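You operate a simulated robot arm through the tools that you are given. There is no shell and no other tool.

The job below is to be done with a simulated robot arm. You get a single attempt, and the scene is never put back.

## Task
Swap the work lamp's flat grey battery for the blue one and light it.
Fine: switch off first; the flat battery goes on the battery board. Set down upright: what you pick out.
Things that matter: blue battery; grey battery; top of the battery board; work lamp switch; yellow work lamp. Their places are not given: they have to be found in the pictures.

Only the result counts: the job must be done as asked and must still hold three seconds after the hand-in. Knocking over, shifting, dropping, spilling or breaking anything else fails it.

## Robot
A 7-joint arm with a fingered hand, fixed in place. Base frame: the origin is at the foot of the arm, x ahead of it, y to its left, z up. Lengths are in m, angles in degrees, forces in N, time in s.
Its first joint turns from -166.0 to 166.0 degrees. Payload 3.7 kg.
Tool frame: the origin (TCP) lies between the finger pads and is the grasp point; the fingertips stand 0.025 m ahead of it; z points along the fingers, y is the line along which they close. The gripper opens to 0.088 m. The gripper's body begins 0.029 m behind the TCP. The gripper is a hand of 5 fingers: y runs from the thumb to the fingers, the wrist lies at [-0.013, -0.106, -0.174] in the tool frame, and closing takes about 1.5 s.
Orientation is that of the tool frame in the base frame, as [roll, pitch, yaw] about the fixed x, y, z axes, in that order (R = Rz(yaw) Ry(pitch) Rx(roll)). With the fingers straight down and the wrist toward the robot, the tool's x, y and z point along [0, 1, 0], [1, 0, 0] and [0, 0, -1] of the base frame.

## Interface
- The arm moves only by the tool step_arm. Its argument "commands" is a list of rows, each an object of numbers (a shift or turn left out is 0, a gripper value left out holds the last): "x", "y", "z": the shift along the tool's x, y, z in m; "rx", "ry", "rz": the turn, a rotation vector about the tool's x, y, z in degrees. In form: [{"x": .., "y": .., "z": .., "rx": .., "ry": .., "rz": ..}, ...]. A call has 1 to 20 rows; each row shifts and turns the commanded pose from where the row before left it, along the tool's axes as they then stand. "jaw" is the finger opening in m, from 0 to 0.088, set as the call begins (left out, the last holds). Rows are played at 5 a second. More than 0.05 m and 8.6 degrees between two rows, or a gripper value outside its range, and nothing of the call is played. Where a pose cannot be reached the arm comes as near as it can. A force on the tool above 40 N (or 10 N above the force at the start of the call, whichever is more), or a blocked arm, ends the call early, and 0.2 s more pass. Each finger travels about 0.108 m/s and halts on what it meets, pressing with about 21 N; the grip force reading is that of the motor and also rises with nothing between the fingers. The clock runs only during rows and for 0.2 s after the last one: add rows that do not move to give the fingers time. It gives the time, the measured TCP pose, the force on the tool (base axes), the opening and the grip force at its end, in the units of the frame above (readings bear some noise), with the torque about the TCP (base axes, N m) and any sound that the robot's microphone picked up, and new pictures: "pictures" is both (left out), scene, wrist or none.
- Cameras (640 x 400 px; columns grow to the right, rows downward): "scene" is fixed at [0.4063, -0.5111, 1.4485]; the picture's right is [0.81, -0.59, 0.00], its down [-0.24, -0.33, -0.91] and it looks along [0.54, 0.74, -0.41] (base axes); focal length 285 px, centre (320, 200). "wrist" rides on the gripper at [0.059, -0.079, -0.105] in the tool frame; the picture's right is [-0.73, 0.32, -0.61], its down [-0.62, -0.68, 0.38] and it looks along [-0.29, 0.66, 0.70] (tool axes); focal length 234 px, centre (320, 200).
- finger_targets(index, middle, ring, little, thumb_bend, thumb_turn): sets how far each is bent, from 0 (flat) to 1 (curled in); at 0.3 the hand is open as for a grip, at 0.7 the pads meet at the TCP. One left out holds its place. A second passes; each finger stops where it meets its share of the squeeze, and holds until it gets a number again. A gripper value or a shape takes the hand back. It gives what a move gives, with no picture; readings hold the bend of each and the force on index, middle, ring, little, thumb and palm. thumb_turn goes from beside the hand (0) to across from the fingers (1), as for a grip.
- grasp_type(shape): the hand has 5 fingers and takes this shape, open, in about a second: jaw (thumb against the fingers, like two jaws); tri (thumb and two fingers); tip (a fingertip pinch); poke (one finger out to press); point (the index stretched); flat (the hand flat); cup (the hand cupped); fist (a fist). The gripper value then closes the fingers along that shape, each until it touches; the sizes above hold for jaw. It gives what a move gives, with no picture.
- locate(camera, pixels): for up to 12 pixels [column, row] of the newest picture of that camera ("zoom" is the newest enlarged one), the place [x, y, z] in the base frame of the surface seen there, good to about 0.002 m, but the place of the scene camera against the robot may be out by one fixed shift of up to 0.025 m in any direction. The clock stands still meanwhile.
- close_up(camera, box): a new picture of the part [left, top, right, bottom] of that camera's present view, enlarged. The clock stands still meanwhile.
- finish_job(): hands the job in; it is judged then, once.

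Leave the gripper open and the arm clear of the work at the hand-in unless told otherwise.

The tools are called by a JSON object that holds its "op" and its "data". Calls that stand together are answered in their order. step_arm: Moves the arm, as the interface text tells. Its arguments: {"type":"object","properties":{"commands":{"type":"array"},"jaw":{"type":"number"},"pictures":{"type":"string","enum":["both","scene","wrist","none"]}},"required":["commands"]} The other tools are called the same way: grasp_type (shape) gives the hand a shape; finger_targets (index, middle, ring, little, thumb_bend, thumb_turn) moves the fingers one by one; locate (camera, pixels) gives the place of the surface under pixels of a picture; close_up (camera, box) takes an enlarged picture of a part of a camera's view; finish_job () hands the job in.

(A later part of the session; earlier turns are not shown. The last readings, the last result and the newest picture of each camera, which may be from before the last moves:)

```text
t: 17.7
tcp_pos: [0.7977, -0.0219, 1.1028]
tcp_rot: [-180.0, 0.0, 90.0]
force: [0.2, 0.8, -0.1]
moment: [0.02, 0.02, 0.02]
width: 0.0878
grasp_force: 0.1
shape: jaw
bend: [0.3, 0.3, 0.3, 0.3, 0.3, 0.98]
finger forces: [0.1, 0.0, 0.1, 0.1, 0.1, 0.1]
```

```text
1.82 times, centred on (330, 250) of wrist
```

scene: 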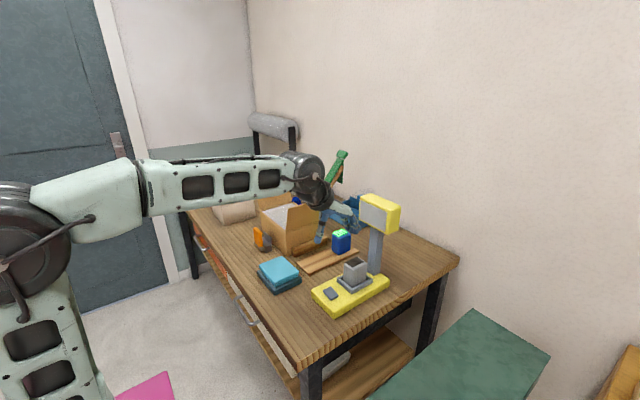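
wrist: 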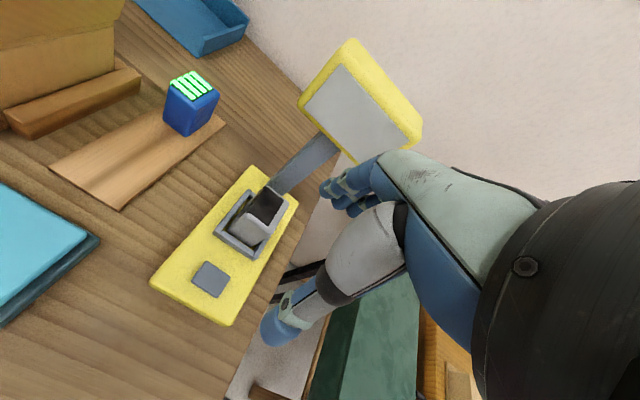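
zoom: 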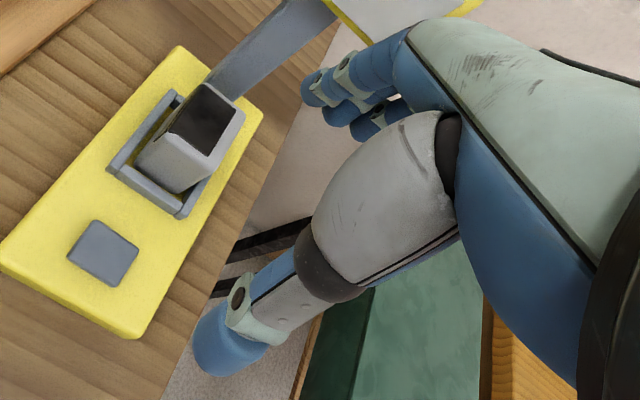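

{"op": "locate", "data": {"camera": "zoom", "pixels": [[205, 365], [200, 340], [235, 350], [225, 370], [305, 95], [320, 90], [330, 110], [365, 130], [345, 65], [320, 240], [237, 298], [400, 50]]}}

{"op": "close_up", "data": {"camera": "scene", "box": [280, 170, 370, 250]}}

```text
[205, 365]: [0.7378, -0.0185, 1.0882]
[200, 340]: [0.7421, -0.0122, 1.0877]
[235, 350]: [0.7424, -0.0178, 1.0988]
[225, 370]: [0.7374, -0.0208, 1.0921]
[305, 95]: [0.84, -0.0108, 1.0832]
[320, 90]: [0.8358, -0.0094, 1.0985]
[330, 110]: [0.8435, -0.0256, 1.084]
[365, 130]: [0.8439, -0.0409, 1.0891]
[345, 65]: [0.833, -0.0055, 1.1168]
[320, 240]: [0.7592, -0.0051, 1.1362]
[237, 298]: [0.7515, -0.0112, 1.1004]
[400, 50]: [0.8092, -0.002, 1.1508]
```

```text
5.00 times, centred on (325, 210) of scene
```

zoom: 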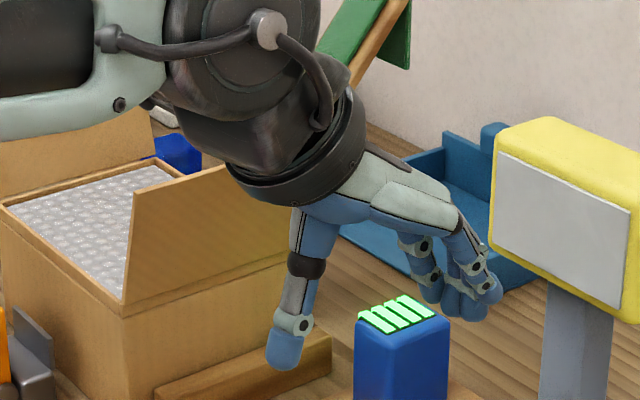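

The open thumb tip is at tool y≈−0.05 and index/middle tips at tool y≈+0.044, tool x≈+0.01/−0.01; they clear the post if I open to about 78 mm. I set jaw 0.078, lower to tip level just above the battery top while in front of it, then move forward over the grey battery.

{"op": "step_arm", "data": {"commands": [{"x": 0.0033, "z": 0.0285}, {"x": 0.0033, "z": 0.0285}, {"x": 0.0033, "z": 0.0285}, {"x": 0.0032, "z": 0.0275}, {}, {}], "jaw": 0.078}}

```text
t: 19.1
tcp_pos: [0.7982, -0.0089, 0.9887]
tcp_rot: [180.0, 0.0, 90.0]
force: [0.1, -0.8, 0.7]
moment: [0.01, 0.0, -0.01]
width: 0.078
grasp_force: 0.0
shape: jaw
bend: [0.29, 0.32, 0.3, 0.31, 0.36, 0.98]
finger forces: [0.0, 0.1, 0.0, 0.0, 0.1, 0.1]
```

scene: 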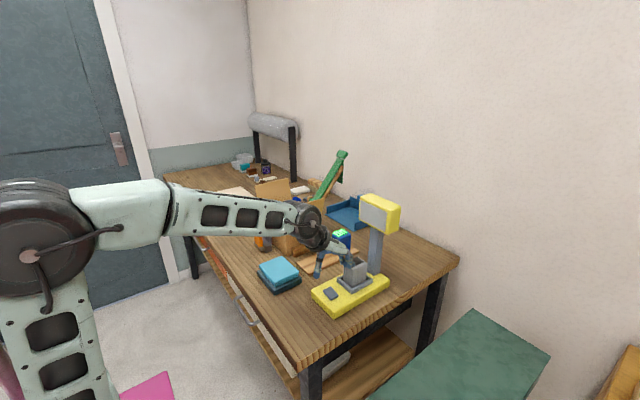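
wrist: 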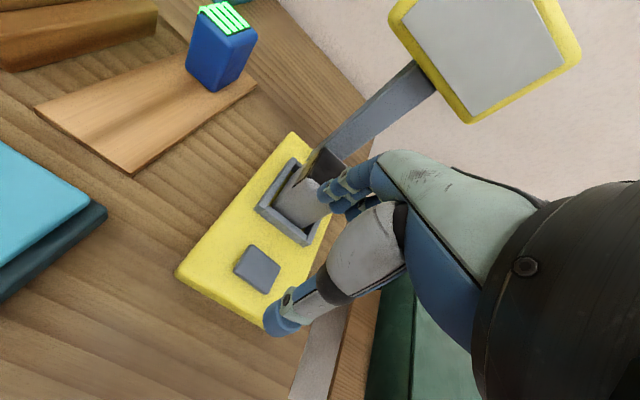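

The thumb seems to have closed more than the fingers. I check where fingers and thumb are relative to the TCP now.

{"op": "close_up", "data": {"camera": "wrist", "box": [240, 130, 400, 350]}}

```text
1.82 times, centred on (320, 240) of wrist
```

zoom: 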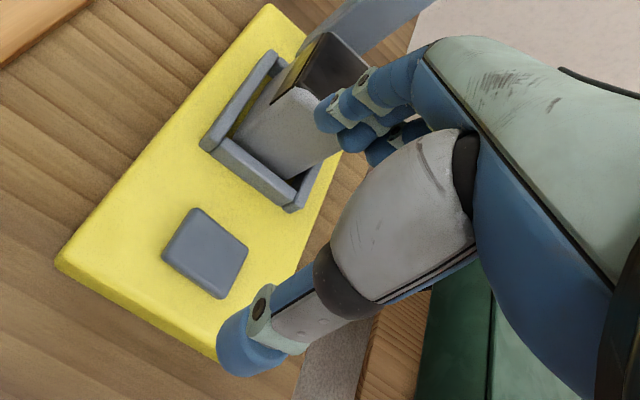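

{"op": "locate", "data": {"camera": "zoom", "pixels": [[225, 365], [222, 345], [245, 365], [270, 350], [320, 120], [325, 108], [345, 140], [375, 158], [335, 100], [345, 80]]}}

```text
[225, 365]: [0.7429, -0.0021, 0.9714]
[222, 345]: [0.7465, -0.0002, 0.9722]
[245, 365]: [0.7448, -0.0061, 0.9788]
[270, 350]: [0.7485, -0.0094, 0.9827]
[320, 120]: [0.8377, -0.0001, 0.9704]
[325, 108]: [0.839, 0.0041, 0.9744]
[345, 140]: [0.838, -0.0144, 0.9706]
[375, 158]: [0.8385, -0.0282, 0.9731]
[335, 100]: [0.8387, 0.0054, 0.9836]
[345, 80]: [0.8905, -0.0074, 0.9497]
```

Both sides moved in symmetrically (pads at about ±39 mm). Tips are at z≈0.967, above the battery top (0.952). I move forward 0.091 m over the battery.

{"op": "step_arm", "data": {"commands": [{"y": 0.023, "x": 0.0005}, {"y": 0.023, "x": 0.0005}, {"y": 0.023, "x": 0.0005}, {"y": 0.0218, "x": 0.0005}, {}, {}]}}

{"op": "close_up", "data": {"camera": "scene", "box": [310, 190, 410, 310]}}

{"op": "close_up", "data": {"camera": "wrist", "box": [240, 110, 420, 350]}}

```text
t: 20.5
tcp_pos: [0.8874, -0.0065, 0.989]
tcp_rot: [180.0, 0.0, 89.9]
force: [0.6, 1.0, -0.5]
moment: [-0.03, -0.02, -0.01]
width: 0.0779
grasp_force: 0.0
shape: jaw
bend: [0.29, 0.32, 0.3, 0.31, 0.36, 0.98]
finger forces: [0.0, 0.0, 0.1, 0.0, 0.0, 0.1]
```

scene: 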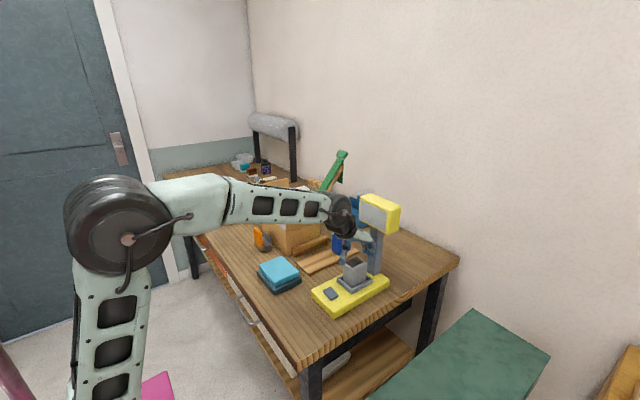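
wrist: 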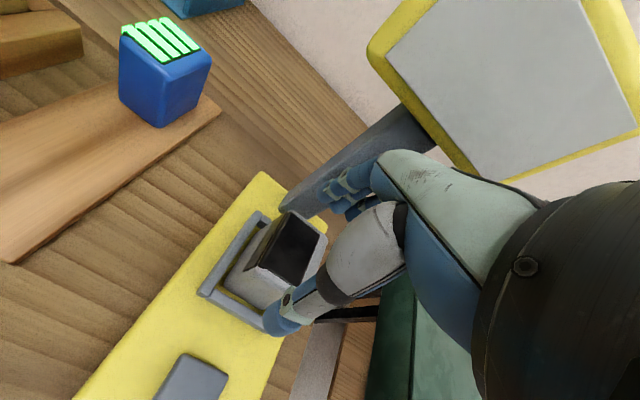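

```text
3.33 times, centred on (360, 250) of scene
```

zoom: 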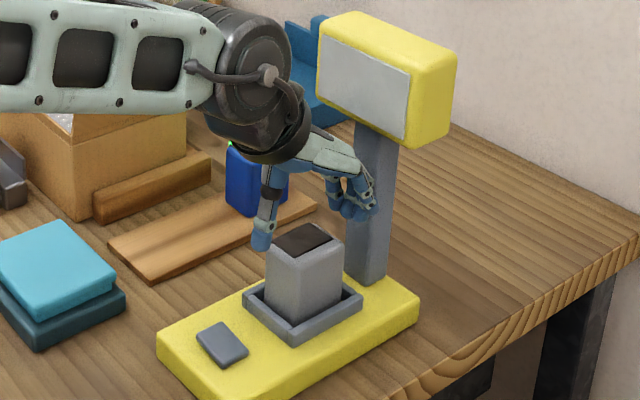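

```text
1.67 times, centred on (330, 230) of wrist
```

zoom: 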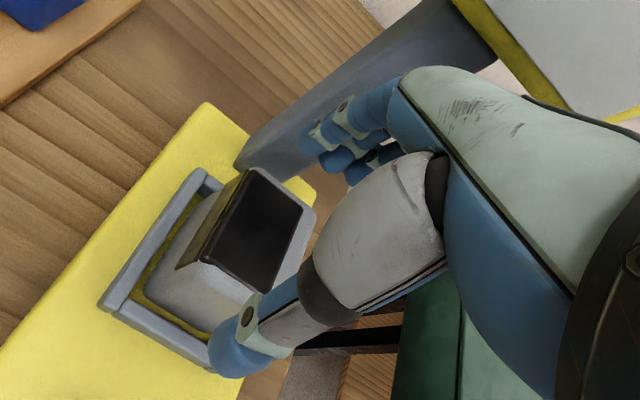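

{"op": "locate", "data": {"camera": "zoom", "pixels": [[312, 140], [335, 160], [358, 172], [300, 125], [260, 150], [235, 360], [225, 345], [270, 270], [250, 175], [310, 215], [205, 255], [240, 225]]}}

```text
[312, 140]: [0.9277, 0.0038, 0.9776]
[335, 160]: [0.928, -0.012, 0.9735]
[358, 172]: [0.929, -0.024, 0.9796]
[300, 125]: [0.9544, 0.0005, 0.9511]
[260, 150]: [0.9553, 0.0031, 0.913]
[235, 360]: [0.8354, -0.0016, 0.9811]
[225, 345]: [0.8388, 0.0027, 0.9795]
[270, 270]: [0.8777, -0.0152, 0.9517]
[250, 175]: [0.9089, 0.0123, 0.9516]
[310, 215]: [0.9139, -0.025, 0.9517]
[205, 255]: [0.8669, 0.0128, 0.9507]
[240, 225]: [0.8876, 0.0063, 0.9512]
```

Finger pads are at x≈0.928 (battery back face 0.918, post 0.954), and the thumb is in front of the battery. I descend 59 mm slowly to TCP z≈0.930.

{"op": "step_arm", "data": {"commands": [{"z": 0.01}, {"z": 0.01}, {"z": 0.01}, {"z": 0.01}, {"z": 0.01}, {"z": 0.009}, {}]}}

{"op": "close_up", "data": {"camera": "scene", "box": [310, 190, 410, 310]}}

{"op": "close_up", "data": {"camera": "wrist", "box": [200, 110, 400, 350]}}

```text
t: 22.1
tcp_pos: [0.8873, -0.0058, 0.9302]
tcp_rot: [179.9, 0.0, 90.0]
force: [3.5, -0.6, 5.8]
moment: [0.05, -0.02, 0.0]
width: 0.0777
grasp_force: 0.0
shape: jaw
bend: [0.28, 0.32, 0.3, 0.31, 0.36, 0.98]
finger forces: [4.4, 0.1, 0.0, 0.1, 1.9, 0.0]
```

scene: 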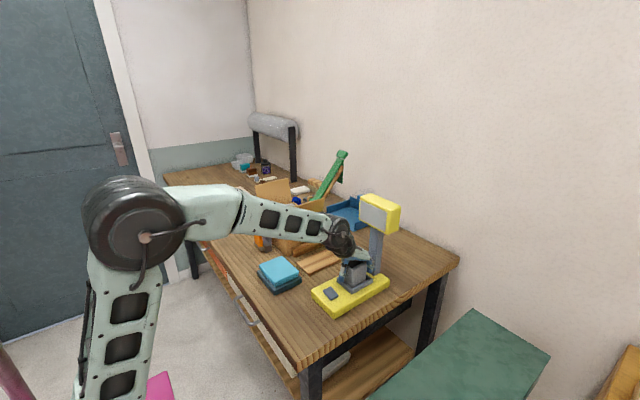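
wrist: 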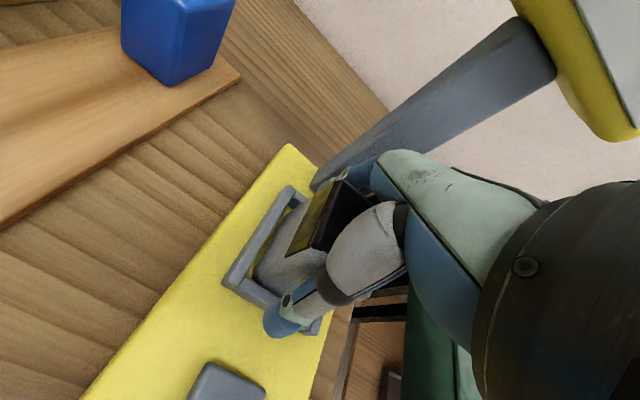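

```text
3.33 times, centred on (360, 250) of scene
```

zoom: 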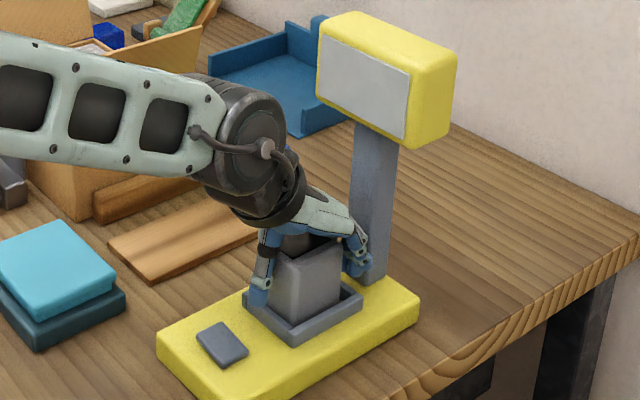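

```text
1.67 times, centred on (300, 230) of wrist
```

zoom: 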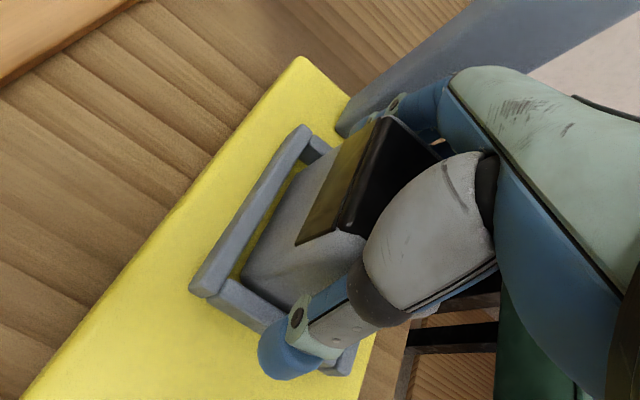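

Light contact: index 4.4 N, thumb 1.9 N, 5.8 N upward. The inner finger segments touch the battery's top edge, so I'm too low. I rise 15 mm and recheck.

{"op": "step_arm", "data": {"commands": [{"z": -0.005}, {"z": -0.005}, {"z": -0.005}, {}]}}

{"op": "close_up", "data": {"camera": "wrist", "box": [200, 110, 400, 350]}}

{"op": "close_up", "data": {"camera": "scene", "box": [325, 225, 395, 295]}}

```text
t: 23.1
tcp_pos: [0.8869, -0.0058, 0.9459]
tcp_rot: [180.0, 0.0, 90.0]
force: [0.4, 0.6, -0.1]
moment: [0.0, 0.01, -0.02]
width: 0.0781
grasp_force: 0.0
shape: jaw
bend: [0.29, 0.32, 0.3, 0.31, 0.36, 0.98]
finger forces: [0.0, 0.1, 0.1, 0.0, 0.0, 0.0]
```

scene: 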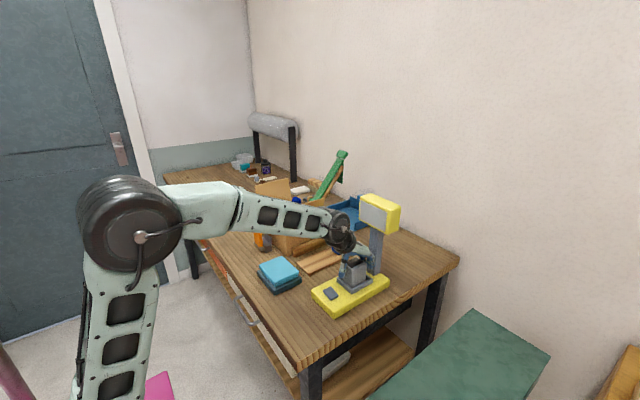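
wrist: 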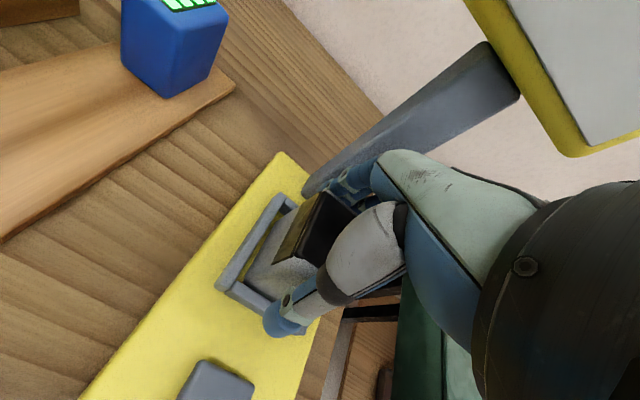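

```text
1.67 times, centred on (300, 230) of wrist
```

zoom: 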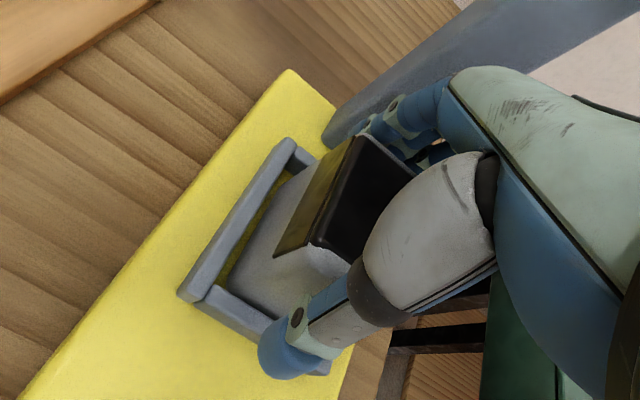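

```text
5.71 times, centred on (360, 260) of scene
```

zoom: 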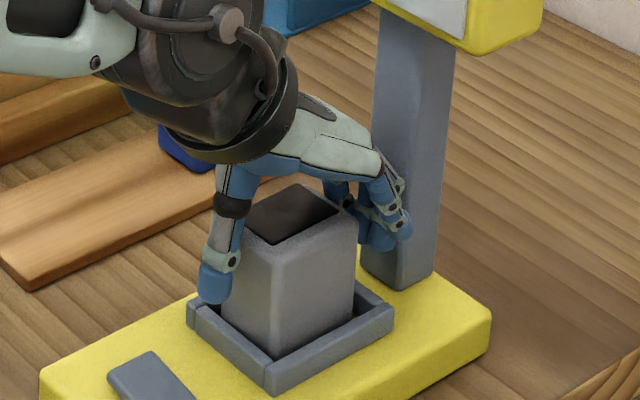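

No contact now at TCP z≈0.946 and the fingers straddle the upper part of the battery. I close the grip and wait.

{"op": "step_arm", "data": {"commands": [{}, {}, {}, {}, {}, {}, {}], "jaw": 0.045}}

{"op": "close_up", "data": {"camera": "wrist", "box": [200, 110, 400, 350]}}

{"op": "close_up", "data": {"camera": "scene", "box": [325, 225, 395, 295]}}

```text
t: 24.7
tcp_pos: [0.8878, -0.0047, 0.944]
tcp_rot: [179.9, 0.0, 90.0]
force: [-1.3, 0.2, 1.4]
moment: [0.0, 0.06, 0.02]
width: 0.0543
grasp_force: 21.0
shape: jaw
bend: [0.29, 0.4, 0.37, 0.42, 0.63, 0.99]
finger forces: [10.1, 5.7, 2.4, 0.0, 19.0, 0.0]
```

scene: 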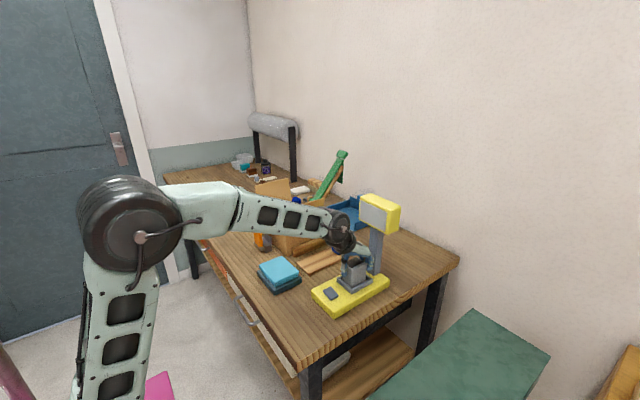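
wrist: 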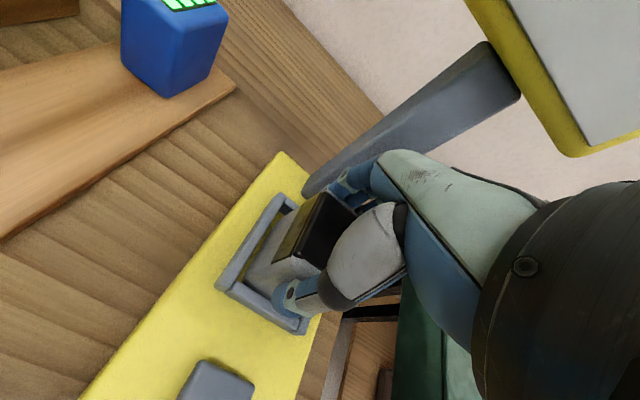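

```text
1.67 times, centred on (300, 230) of wrist
```

zoom: 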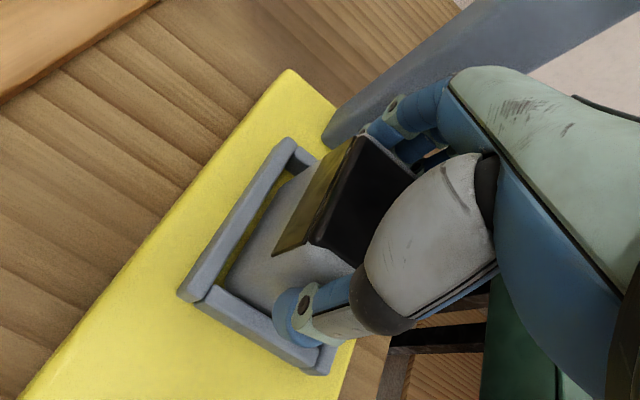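

```text
5.71 times, centred on (360, 260) of scene
```

zoom: 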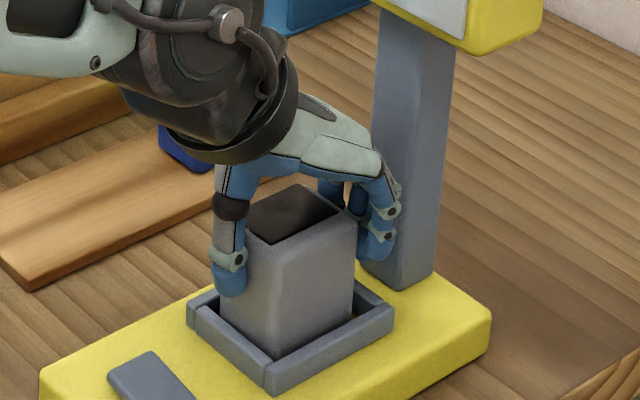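

Gripped: thumb 19 N, index 10 N, middle 6 N, ring 2 N, width 0.054. I lift slowly by 20 mm and check it holds.

{"op": "step_arm", "data": {"commands": [{"z": -0.003}, {"z": -0.004}, {"z": -0.004}, {"z": -0.004}, {"z": -0.005}, {}]}}

{"op": "close_up", "data": {"camera": "wrist", "box": [200, 110, 400, 350]}}

{"op": "close_up", "data": {"camera": "scene", "box": [325, 225, 395, 295]}}

```text
t: 26.1
tcp_pos: [0.8882, -0.0051, 0.9648]
tcp_rot: [180.0, 0.0, 90.0]
force: [-0.7, 0.7, -3.0]
moment: [-0.01, 0.01, 0.0]
width: 0.0548
grasp_force: 20.9
shape: jaw
bend: [0.29, 0.4, 0.37, 0.42, 0.63, 0.99]
finger forces: [10.7, 6.0, 2.4, 0.1, 19.1, 0.1]
```

scene: 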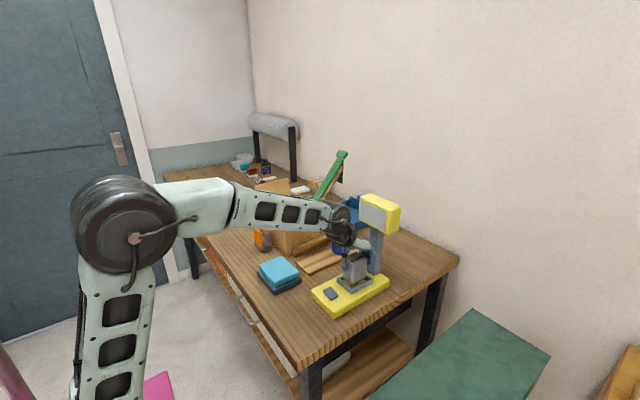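
wrist: 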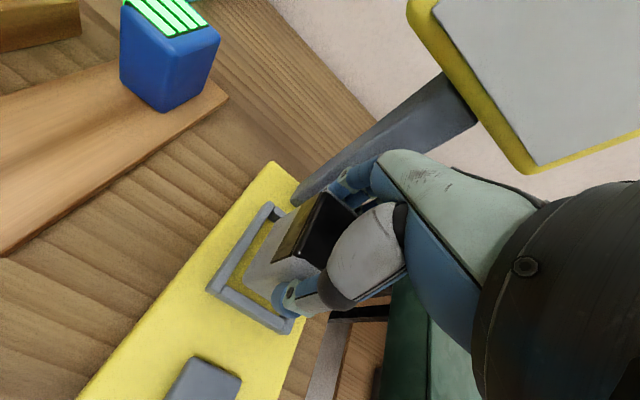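

```text
1.67 times, centred on (300, 230) of wrist
```

zoom: 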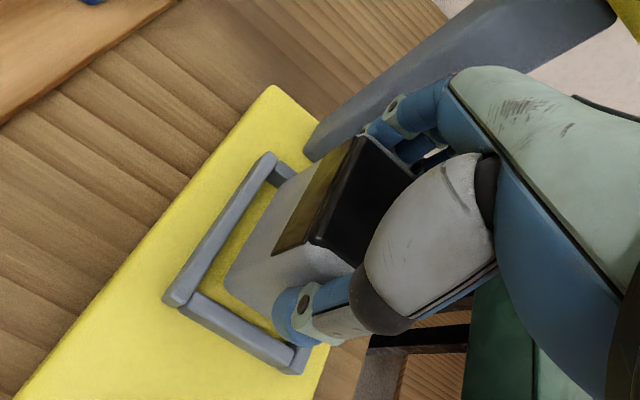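

```text
5.71 times, centred on (360, 260) of scene
```

zoom: 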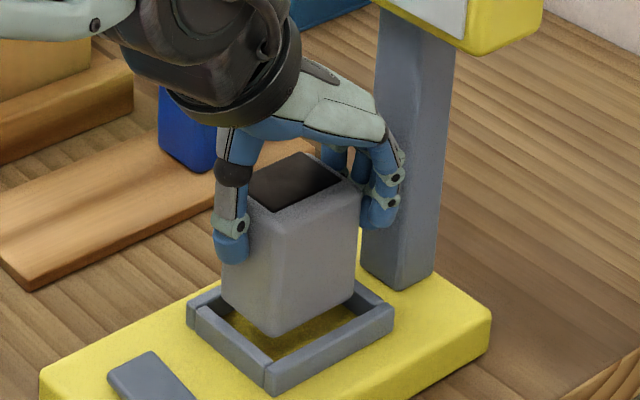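

The battery is out of the socket, upright, ~3 N weight. I lift further while backing toward the robot, then carry it in +y over the free left part of the board (target battery centre ≈ (0.865, 0.164)).

{"op": "step_arm", "data": {"commands": [{"z": -0.015}, {"y": -0.008, "z": -0.018}, {"y": -0.008, "z": -0.018}, {"y": -0.008, "z": -0.015}, {"x": 0.0247}, {"x": 0.0247}, {"x": 0.0247}, {"x": 0.0247}, {"x": 0.0247}, {"x": 0.0247}, {"x": 0.0243}, {}, {}]}}

{"op": "close_up", "data": {"camera": "scene", "box": [280, 190, 400, 310]}}

```text
t: 28.9
tcp_pos: [0.8628, 0.1659, 1.0304]
tcp_rot: [-180.0, 0.0, 89.9]
force: [0.1, 0.6, -2.9]
moment: [0.01, -0.01, 0.0]
width: 0.0546
grasp_force: 20.7
shape: jaw
bend: [0.29, 0.4, 0.37, 0.42, 0.63, 0.99]
finger forces: [10.8, 5.7, 2.4, 0.1, 19.0, 0.0]
```

scene: 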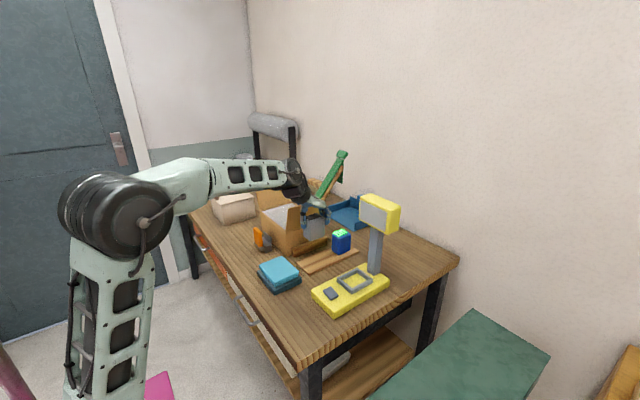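
wrist: 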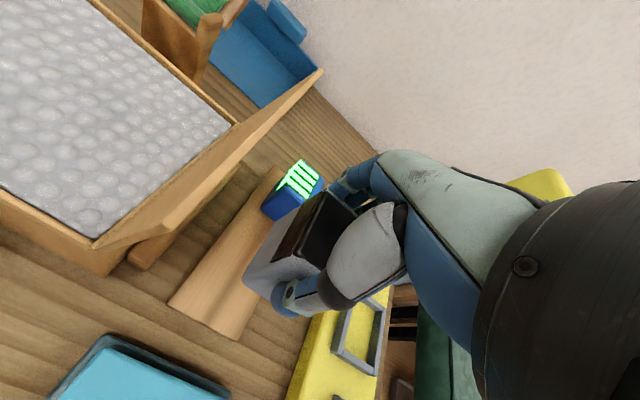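

```text
3.33 times, centred on (340, 250) of scene
```

zoom: 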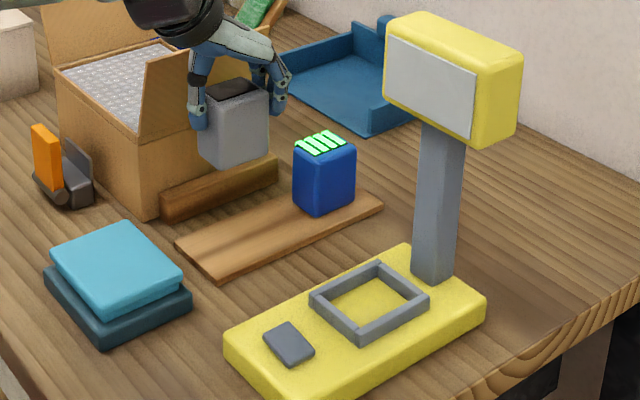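

I check the held battery's pose relative to the TCP, and the board underneath.

{"op": "close_up", "data": {"camera": "wrist", "box": [160, 140, 400, 350]}}

```text
1.90 times, centred on (280, 245) of wrist
```

zoom: 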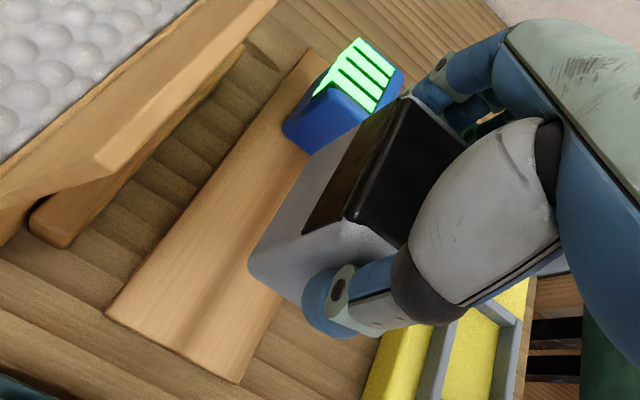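

{"op": "locate", "data": {"camera": "zoom", "pixels": [[285, 230], [265, 260], [330, 180], [340, 240], [400, 180], [425, 120], [270, 285], [300, 295], [110, 310], [235, 378], [310, 60], [155, 270]]}}

{"op": "locate", "data": {"camera": "wrist", "pixels": [[98, 245], [320, 70], [235, 122], [160, 190], [150, 215]]}}

```text
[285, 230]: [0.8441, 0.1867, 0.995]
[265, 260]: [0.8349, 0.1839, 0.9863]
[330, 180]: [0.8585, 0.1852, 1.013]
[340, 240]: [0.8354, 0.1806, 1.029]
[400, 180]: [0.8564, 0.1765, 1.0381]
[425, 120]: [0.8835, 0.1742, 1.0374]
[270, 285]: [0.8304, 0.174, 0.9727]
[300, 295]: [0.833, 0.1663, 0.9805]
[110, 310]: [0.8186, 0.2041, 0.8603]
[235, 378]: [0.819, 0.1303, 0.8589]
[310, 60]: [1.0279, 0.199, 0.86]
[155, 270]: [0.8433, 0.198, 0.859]
```

```text
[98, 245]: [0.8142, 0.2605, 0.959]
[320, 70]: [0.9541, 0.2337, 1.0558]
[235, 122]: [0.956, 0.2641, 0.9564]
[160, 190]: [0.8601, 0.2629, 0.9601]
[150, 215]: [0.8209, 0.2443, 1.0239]
```

Held battery: centre ≈ (0.862,0.1635), bottom ≈65 mm below the TCP. The board spans y≈0.128–0.204 from x≈0.8185, top z≈0.8595; the flap (y≥0.234) is clear. I lower to just above the board.

{"op": "step_arm", "data": {"commands": [{"x": 0.001, "z": 0.02}, {"x": 0.001, "z": 0.02}, {"z": 0.02}, {"z": 0.02}, {"z": 0.01}, {"z": 0.007}, {}]}}

{"op": "close_up", "data": {"camera": "scene", "box": [280, 210, 380, 290]}}

```text
t: 30.5
tcp_pos: [0.8637, 0.17, 0.933]
tcp_rot: [-179.9, -0.1, 89.9]
force: [-0.8, -0.4, -2.6]
moment: [0.05, -0.01, 0.02]
width: 0.0545
grasp_force: 21.5
shape: jaw
bend: [0.29, 0.4, 0.37, 0.42, 0.63, 0.99]
finger forces: [10.9, 5.7, 2.3, 0.0, 19.0, 0.0]
```

scene: 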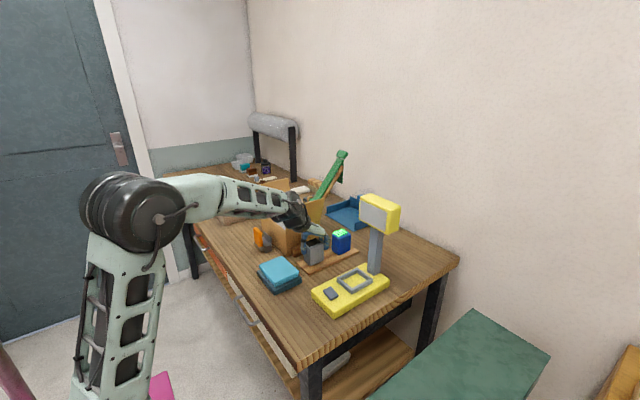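
wrist: 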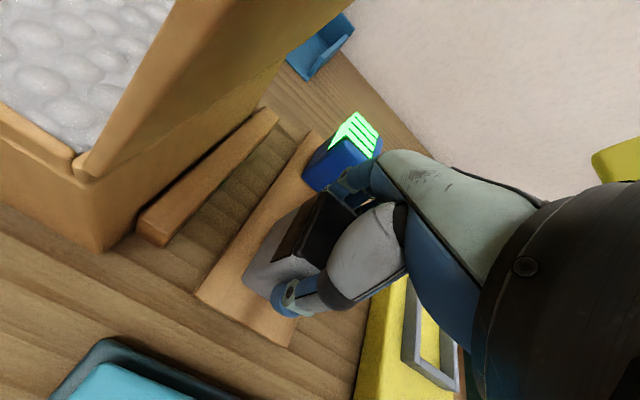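

```text
5.00 times, centred on (330, 250) of scene
```

zoom: 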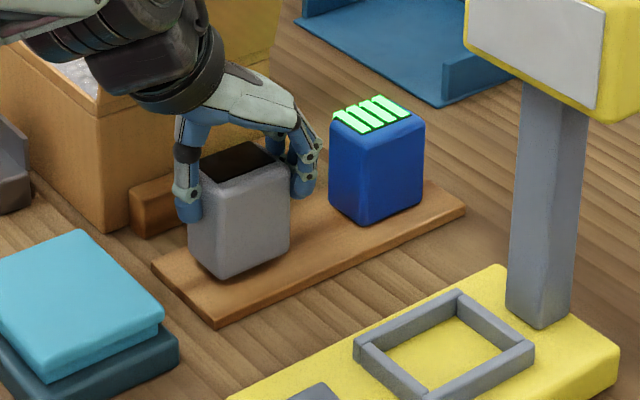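

Nearly down: about 8 mm to go. I lower in 2 mm steps.

{"op": "step_arm", "data": {"commands": [{"z": 0.002}, {"z": 0.002}, {"z": 0.002}, {}], "pictures": "none"}}

```text
t: 31.5
tcp_pos: [0.8643, 0.1688, 0.9285]
tcp_rot: [179.9, 0.0, 90.0]
force: [-0.7, 0.5, -3.4]
moment: [0.0, 0.01, -0.03]
width: 0.0546
grasp_force: 20.9
shape: jaw
bend: [0.29, 0.4, 0.37, 0.42, 0.63, 0.99]
finger forces: [10.8, 5.7, 2.5, 0.0, 18.9, 0.1]
```

Still hanging (force −3.4 N). I go on in 1.5 mm steps.

{"op": "step_arm", "data": {"commands": [{"z": 0.0015}, {"z": 0.0015}, {}], "pictures": "none"}}

```text
t: 32.3
tcp_pos: [0.8627, 0.1686, 0.9244]
tcp_rot: [-180.0, 0.0, 89.9]
force: [0.1, 0.7, -0.4]
moment: [0.03, 0.02, -0.03]
width: 0.0544
grasp_force: 20.9
shape: jaw
bend: [0.29, 0.4, 0.37, 0.42, 0.63, 0.99]
finger forces: [10.9, 5.8, 2.4, 0.0, 19.0, 0.1]
```

The force went to about 0, so it is just touching the board. One more millimetre to make sure.

{"op": "step_arm", "data": {"commands": [{"z": 0.001}, {}]}}

{"op": "close_up", "data": {"camera": "scene", "box": [280, 210, 380, 290]}}

```text
t: 32.9
tcp_pos: [0.8635, 0.1689, 0.9254]
tcp_rot: [-180.0, 0.0, 89.9]
force: [0.0, 1.6, 5.3]
moment: [0.0, -0.01, 0.03]
width: 0.0542
grasp_force: 20.8
shape: jaw
bend: [0.29, 0.4, 0.37, 0.42, 0.63, 0.99]
finger forces: [10.7, 6.0, 2.6, 0.0, 19.6, 0.0]
```

scene: 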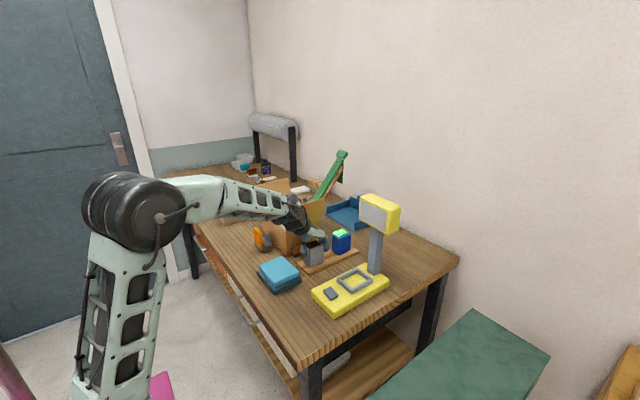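
wrist: 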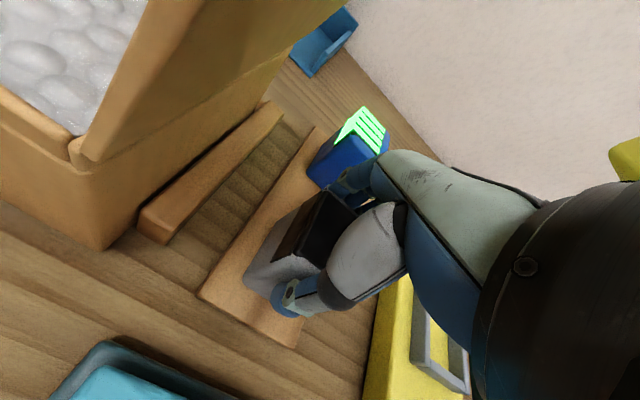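

```text
5.00 times, centred on (330, 250) of scene
```

zoom: 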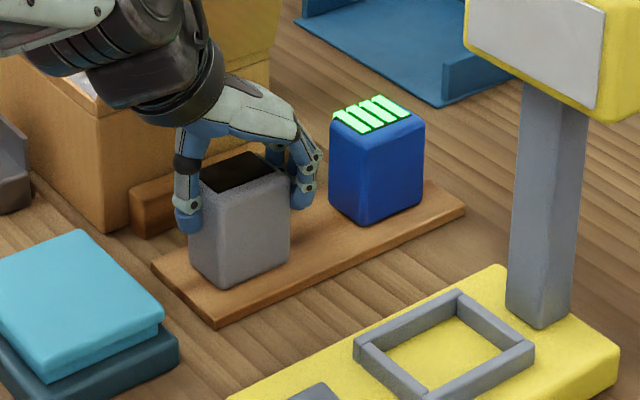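

Standing on the board (5 N up). I release by opening to 80 mm.

{"op": "step_arm", "data": {"commands": [{}, {}, {}, {}], "jaw": 0.08}}

{"op": "close_up", "data": {"camera": "scene", "box": [280, 210, 380, 290]}}

```text
t: 33.9
tcp_pos: [0.8636, 0.1686, 0.9236]
tcp_rot: [-180.0, 0.0, 90.0]
force: [-0.2, 0.8, 0.4]
moment: [0.0, -0.01, -0.01]
width: 0.0798
grasp_force: 0.2
shape: jaw
bend: [0.31, 0.32, 0.3, 0.31, 0.32, 0.98]
finger forces: [0.0, 0.0, 0.0, 0.0, 0.0, 0.1]
```

scene: 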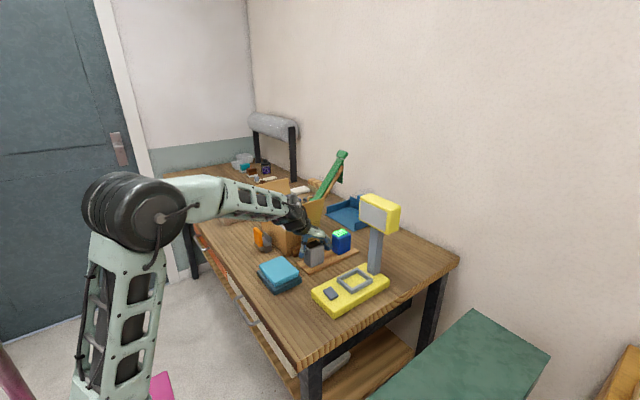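
wrist: 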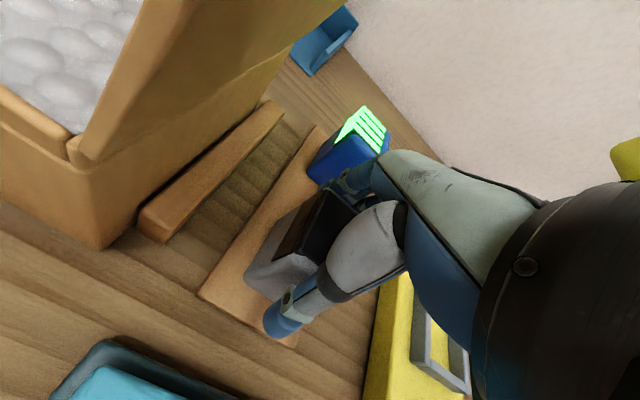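

```text
5.00 times, centred on (330, 250) of scene
```

zoom: 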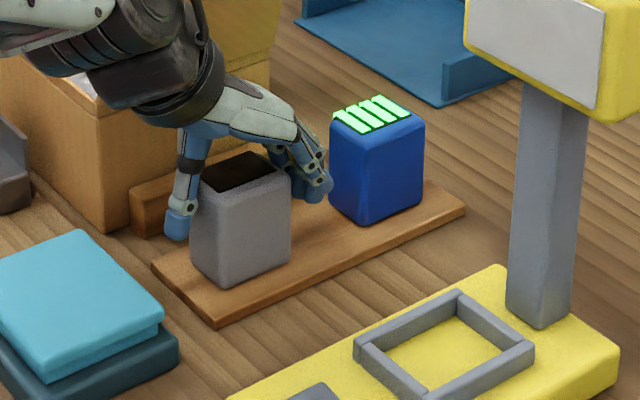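

Released and free of contact; the grey battery stands upright on the board. I rise straight up 0.1 m.

{"op": "step_arm", "data": {"commands": [{"z": -0.01}, {"z": -0.02}, {"z": -0.03}, {"z": -0.04}, {}]}}

{"op": "close_up", "data": {"camera": "wrist", "box": [200, 130, 400, 330]}}

{"op": "close_up", "data": {"camera": "scene", "box": [280, 200, 400, 300]}}

```text
t: 35.1
tcp_pos: [0.8623, 0.169, 1.0234]
tcp_rot: [-180.0, 0.0, 90.1]
force: [-0.1, 0.1, -0.3]
moment: [0.0, 0.02, -0.02]
width: 0.08
grasp_force: 0.0
shape: jaw
bend: [0.31, 0.32, 0.3, 0.31, 0.32, 0.98]
finger forces: [0.0, 0.1, 0.0, 0.0, 0.0, 0.0]
```

scene: 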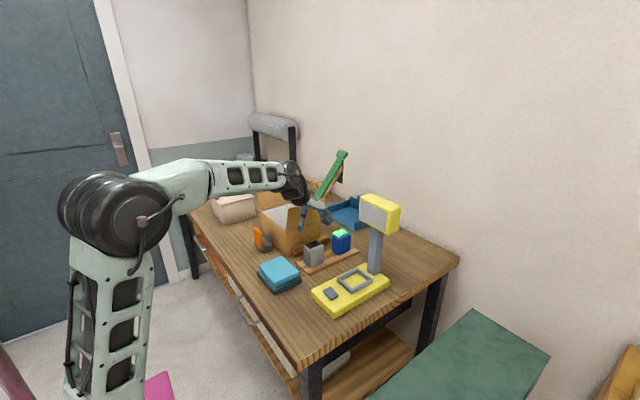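
wrist: 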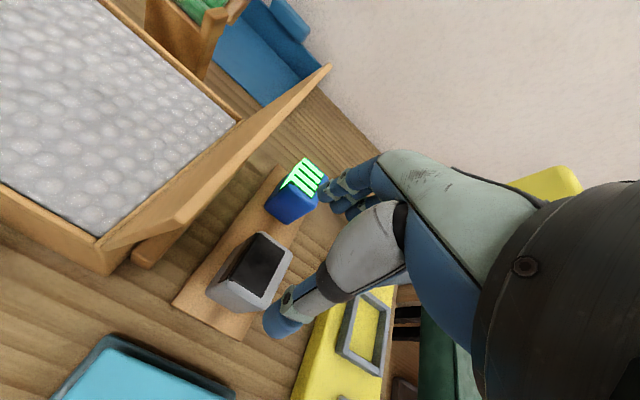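

```text
2.00 times, centred on (300, 230) of wrist
```

zoom: 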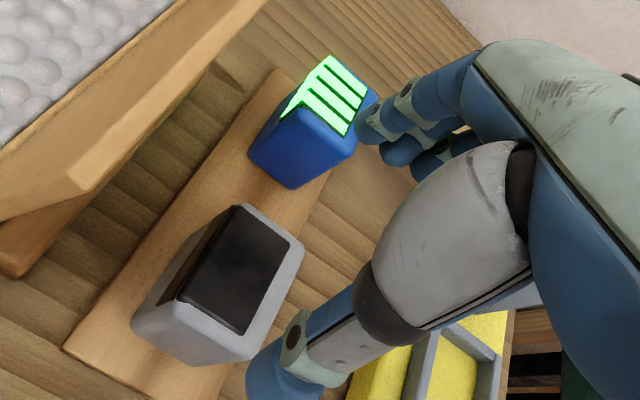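

```text
4.00 times, centred on (340, 250) of scene
```

zoom: 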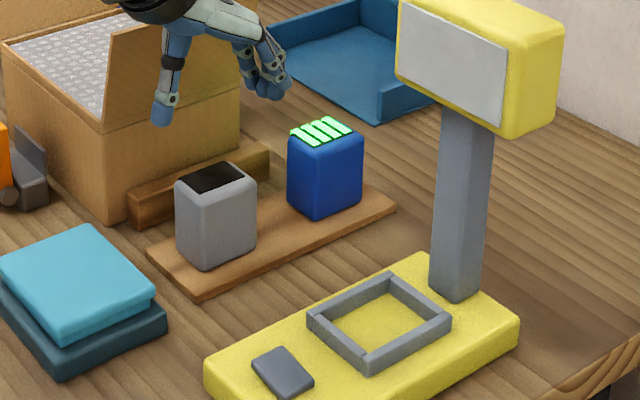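

The grey battery stands well on the board. Now for the blue one: I move forward 0.12 m above it with a slight descent (tips stay above 0.955).

{"op": "step_arm", "data": {"commands": [{"y": 0.024, "z": 0.006}, {"y": 0.024, "z": 0.006}, {"y": 0.024, "z": 0.006}, {"y": 0.024, "z": 0.006}, {"y": 0.0235, "z": 0.006}, {}, {}]}}

{"op": "close_up", "data": {"camera": "wrist", "box": [200, 130, 400, 330]}}

```text
t: 36.7
tcp_pos: [0.9815, 0.1681, 0.9948]
tcp_rot: [180.0, 0.1, 90.0]
force: [-0.7, 0.3, -0.6]
moment: [0.01, -0.02, -0.02]
width: 0.08
grasp_force: 0.1
shape: jaw
bend: [0.31, 0.32, 0.3, 0.31, 0.32, 0.98]
finger forces: [0.1, 0.0, 0.1, 0.0, 0.0, 0.0]
```

scene: 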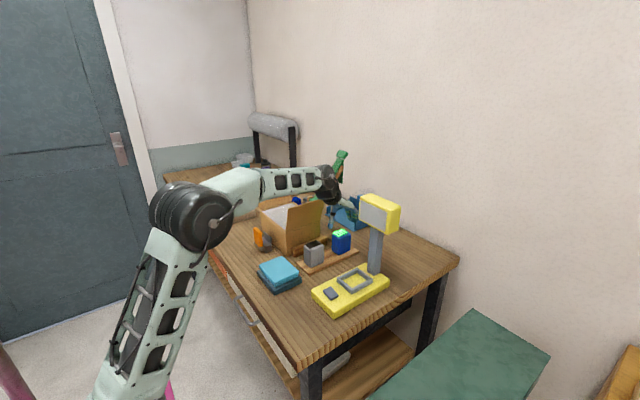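
wrist: 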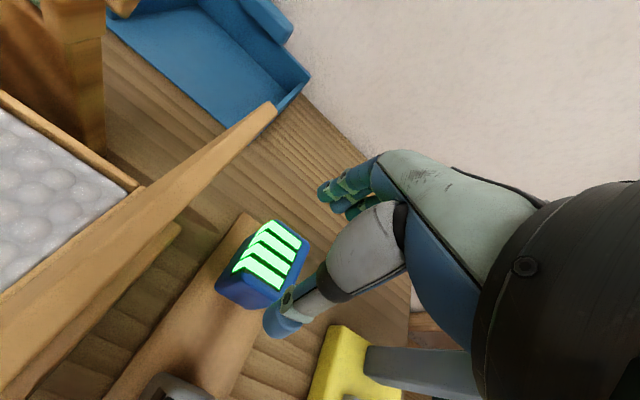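

```text
2.00 times, centred on (300, 230) of wrist
```

zoom: 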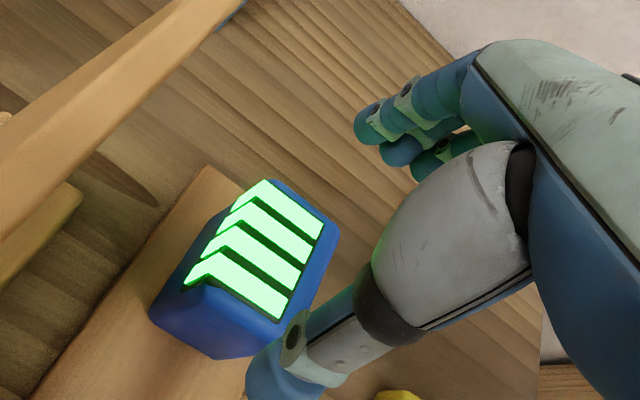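

{"op": "locate", "data": {"camera": "zoom", "pixels": [[175, 290], [165, 310], [215, 335], [270, 330], [270, 195], [330, 225], [320, 270], [290, 310], [260, 240], [365, 125], [390, 150], [260, 385]]}}

```text
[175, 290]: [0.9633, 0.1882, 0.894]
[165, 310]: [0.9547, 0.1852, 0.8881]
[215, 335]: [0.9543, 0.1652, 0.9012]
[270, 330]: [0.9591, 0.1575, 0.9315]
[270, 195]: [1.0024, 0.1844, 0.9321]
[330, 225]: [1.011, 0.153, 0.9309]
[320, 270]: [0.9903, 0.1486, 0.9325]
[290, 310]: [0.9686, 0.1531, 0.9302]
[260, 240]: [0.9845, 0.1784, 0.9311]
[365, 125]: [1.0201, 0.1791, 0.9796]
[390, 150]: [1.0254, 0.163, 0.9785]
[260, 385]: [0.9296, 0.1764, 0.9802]
```

Blue battery centre ≈ (0.983,0.166), which matches my TCP. I descend 71 mm to TCP z≈0.924 (same relative grip height as before).

{"op": "step_arm", "data": {"commands": [{"z": 0.015}, {"z": 0.015}, {"z": 0.015}, {"z": 0.012}, {"z": 0.008}, {"z": 0.006}, {}, {}]}}

{"op": "close_up", "data": {"camera": "scene", "box": [300, 200, 380, 280]}}

```text
t: 37.6
tcp_pos: [0.9833, 0.1691, 0.9547]
tcp_rot: [179.1, -0.6, 89.6]
force: [0.1, -1.8, 8.0]
moment: [0.74, 0.78, 0.15]
width: 0.0801
grasp_force: 0.1
shape: jaw
bend: [0.31, 0.32, 0.3, 0.31, 0.32, 0.98]
finger forces: [0.0, 0.0, 0.0, 0.0, 0.0, 0.1]
stopped in row 4: the force on the tool passed its limit at 52 N (the readings are from after the stop); the commanded pose is now the measured one
```

scene: 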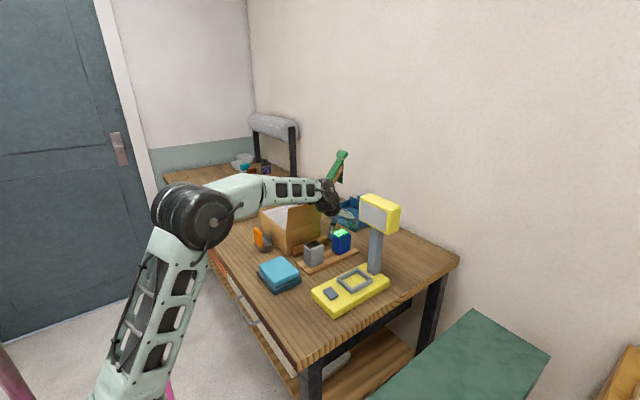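
wrist: 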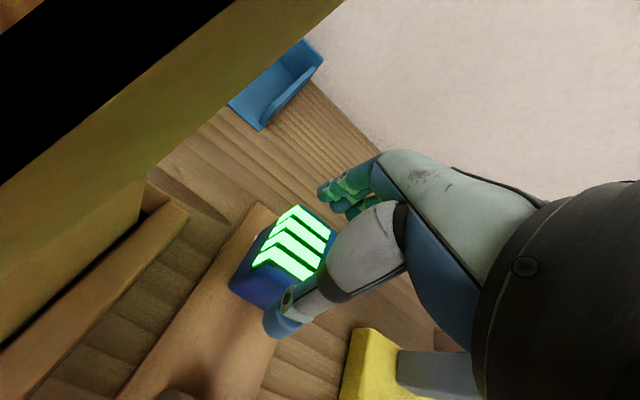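

```text
5.00 times, centred on (340, 240) of scene
```

zoom: 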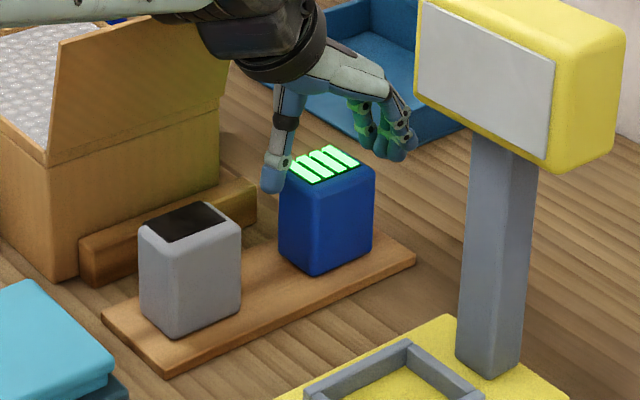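

Unexpected contact: the force limit tripped at z≈0.955. The wrist unit probably touched the box flap (the wrist picture shows the flap right at the camera). I lift straight up at once and then check that nothing moved.

{"op": "step_arm", "data": {"commands": [{"z": -0.01}, {"z": -0.02}, {"z": -0.02}, {}]}}

{"op": "close_up", "data": {"camera": "scene", "box": [240, 170, 380, 290]}}

```text
t: 38.6
tcp_pos: [0.9841, 0.1681, 1.0025]
tcp_rot: [179.2, -0.6, 89.7]
force: [0.1, 0.3, -0.2]
moment: [-0.01, -0.01, 0.0]
width: 0.0798
grasp_force: 0.1
shape: jaw
bend: [0.31, 0.32, 0.3, 0.31, 0.32, 0.98]
finger forces: [0.1, 0.1, 0.1, 0.0, 0.0, 0.1]
```

scene: 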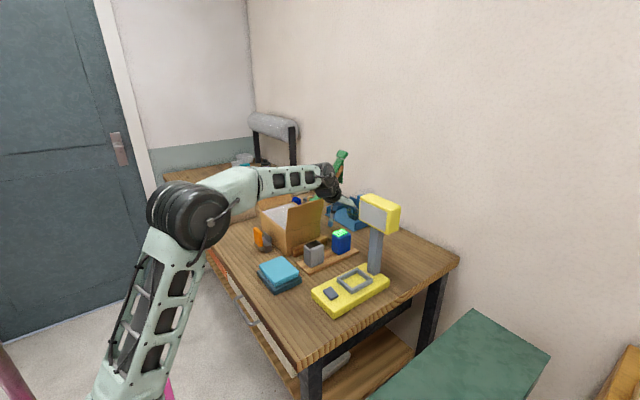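
wrist: 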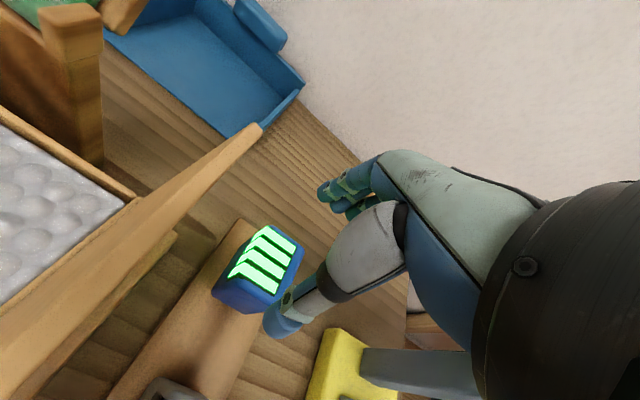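

```text
3.33 times, centred on (310, 230) of scene
```

zoom: 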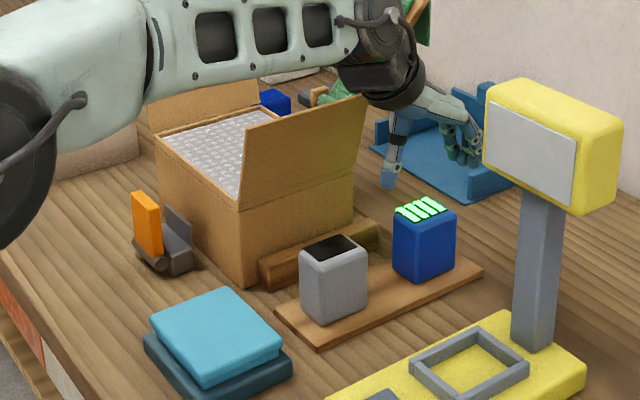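

I compare with the very first enlarged scene picture using the identical crop, to see whether box or flap shifted.

{"op": "close_up", "data": {"camera": "scene", "box": [240, 180, 440, 320]}}

```text
2.86 times, centred on (340, 250) of scene
```

zoom: 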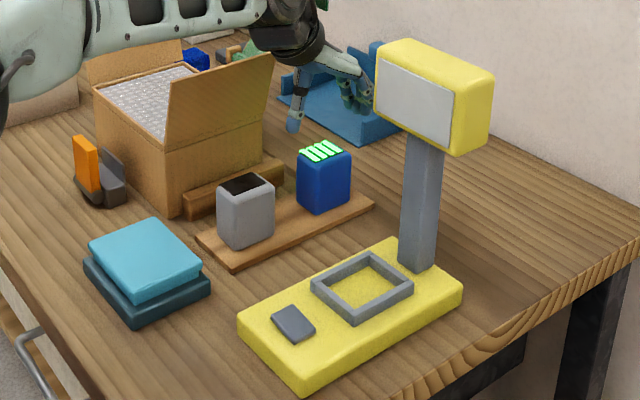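

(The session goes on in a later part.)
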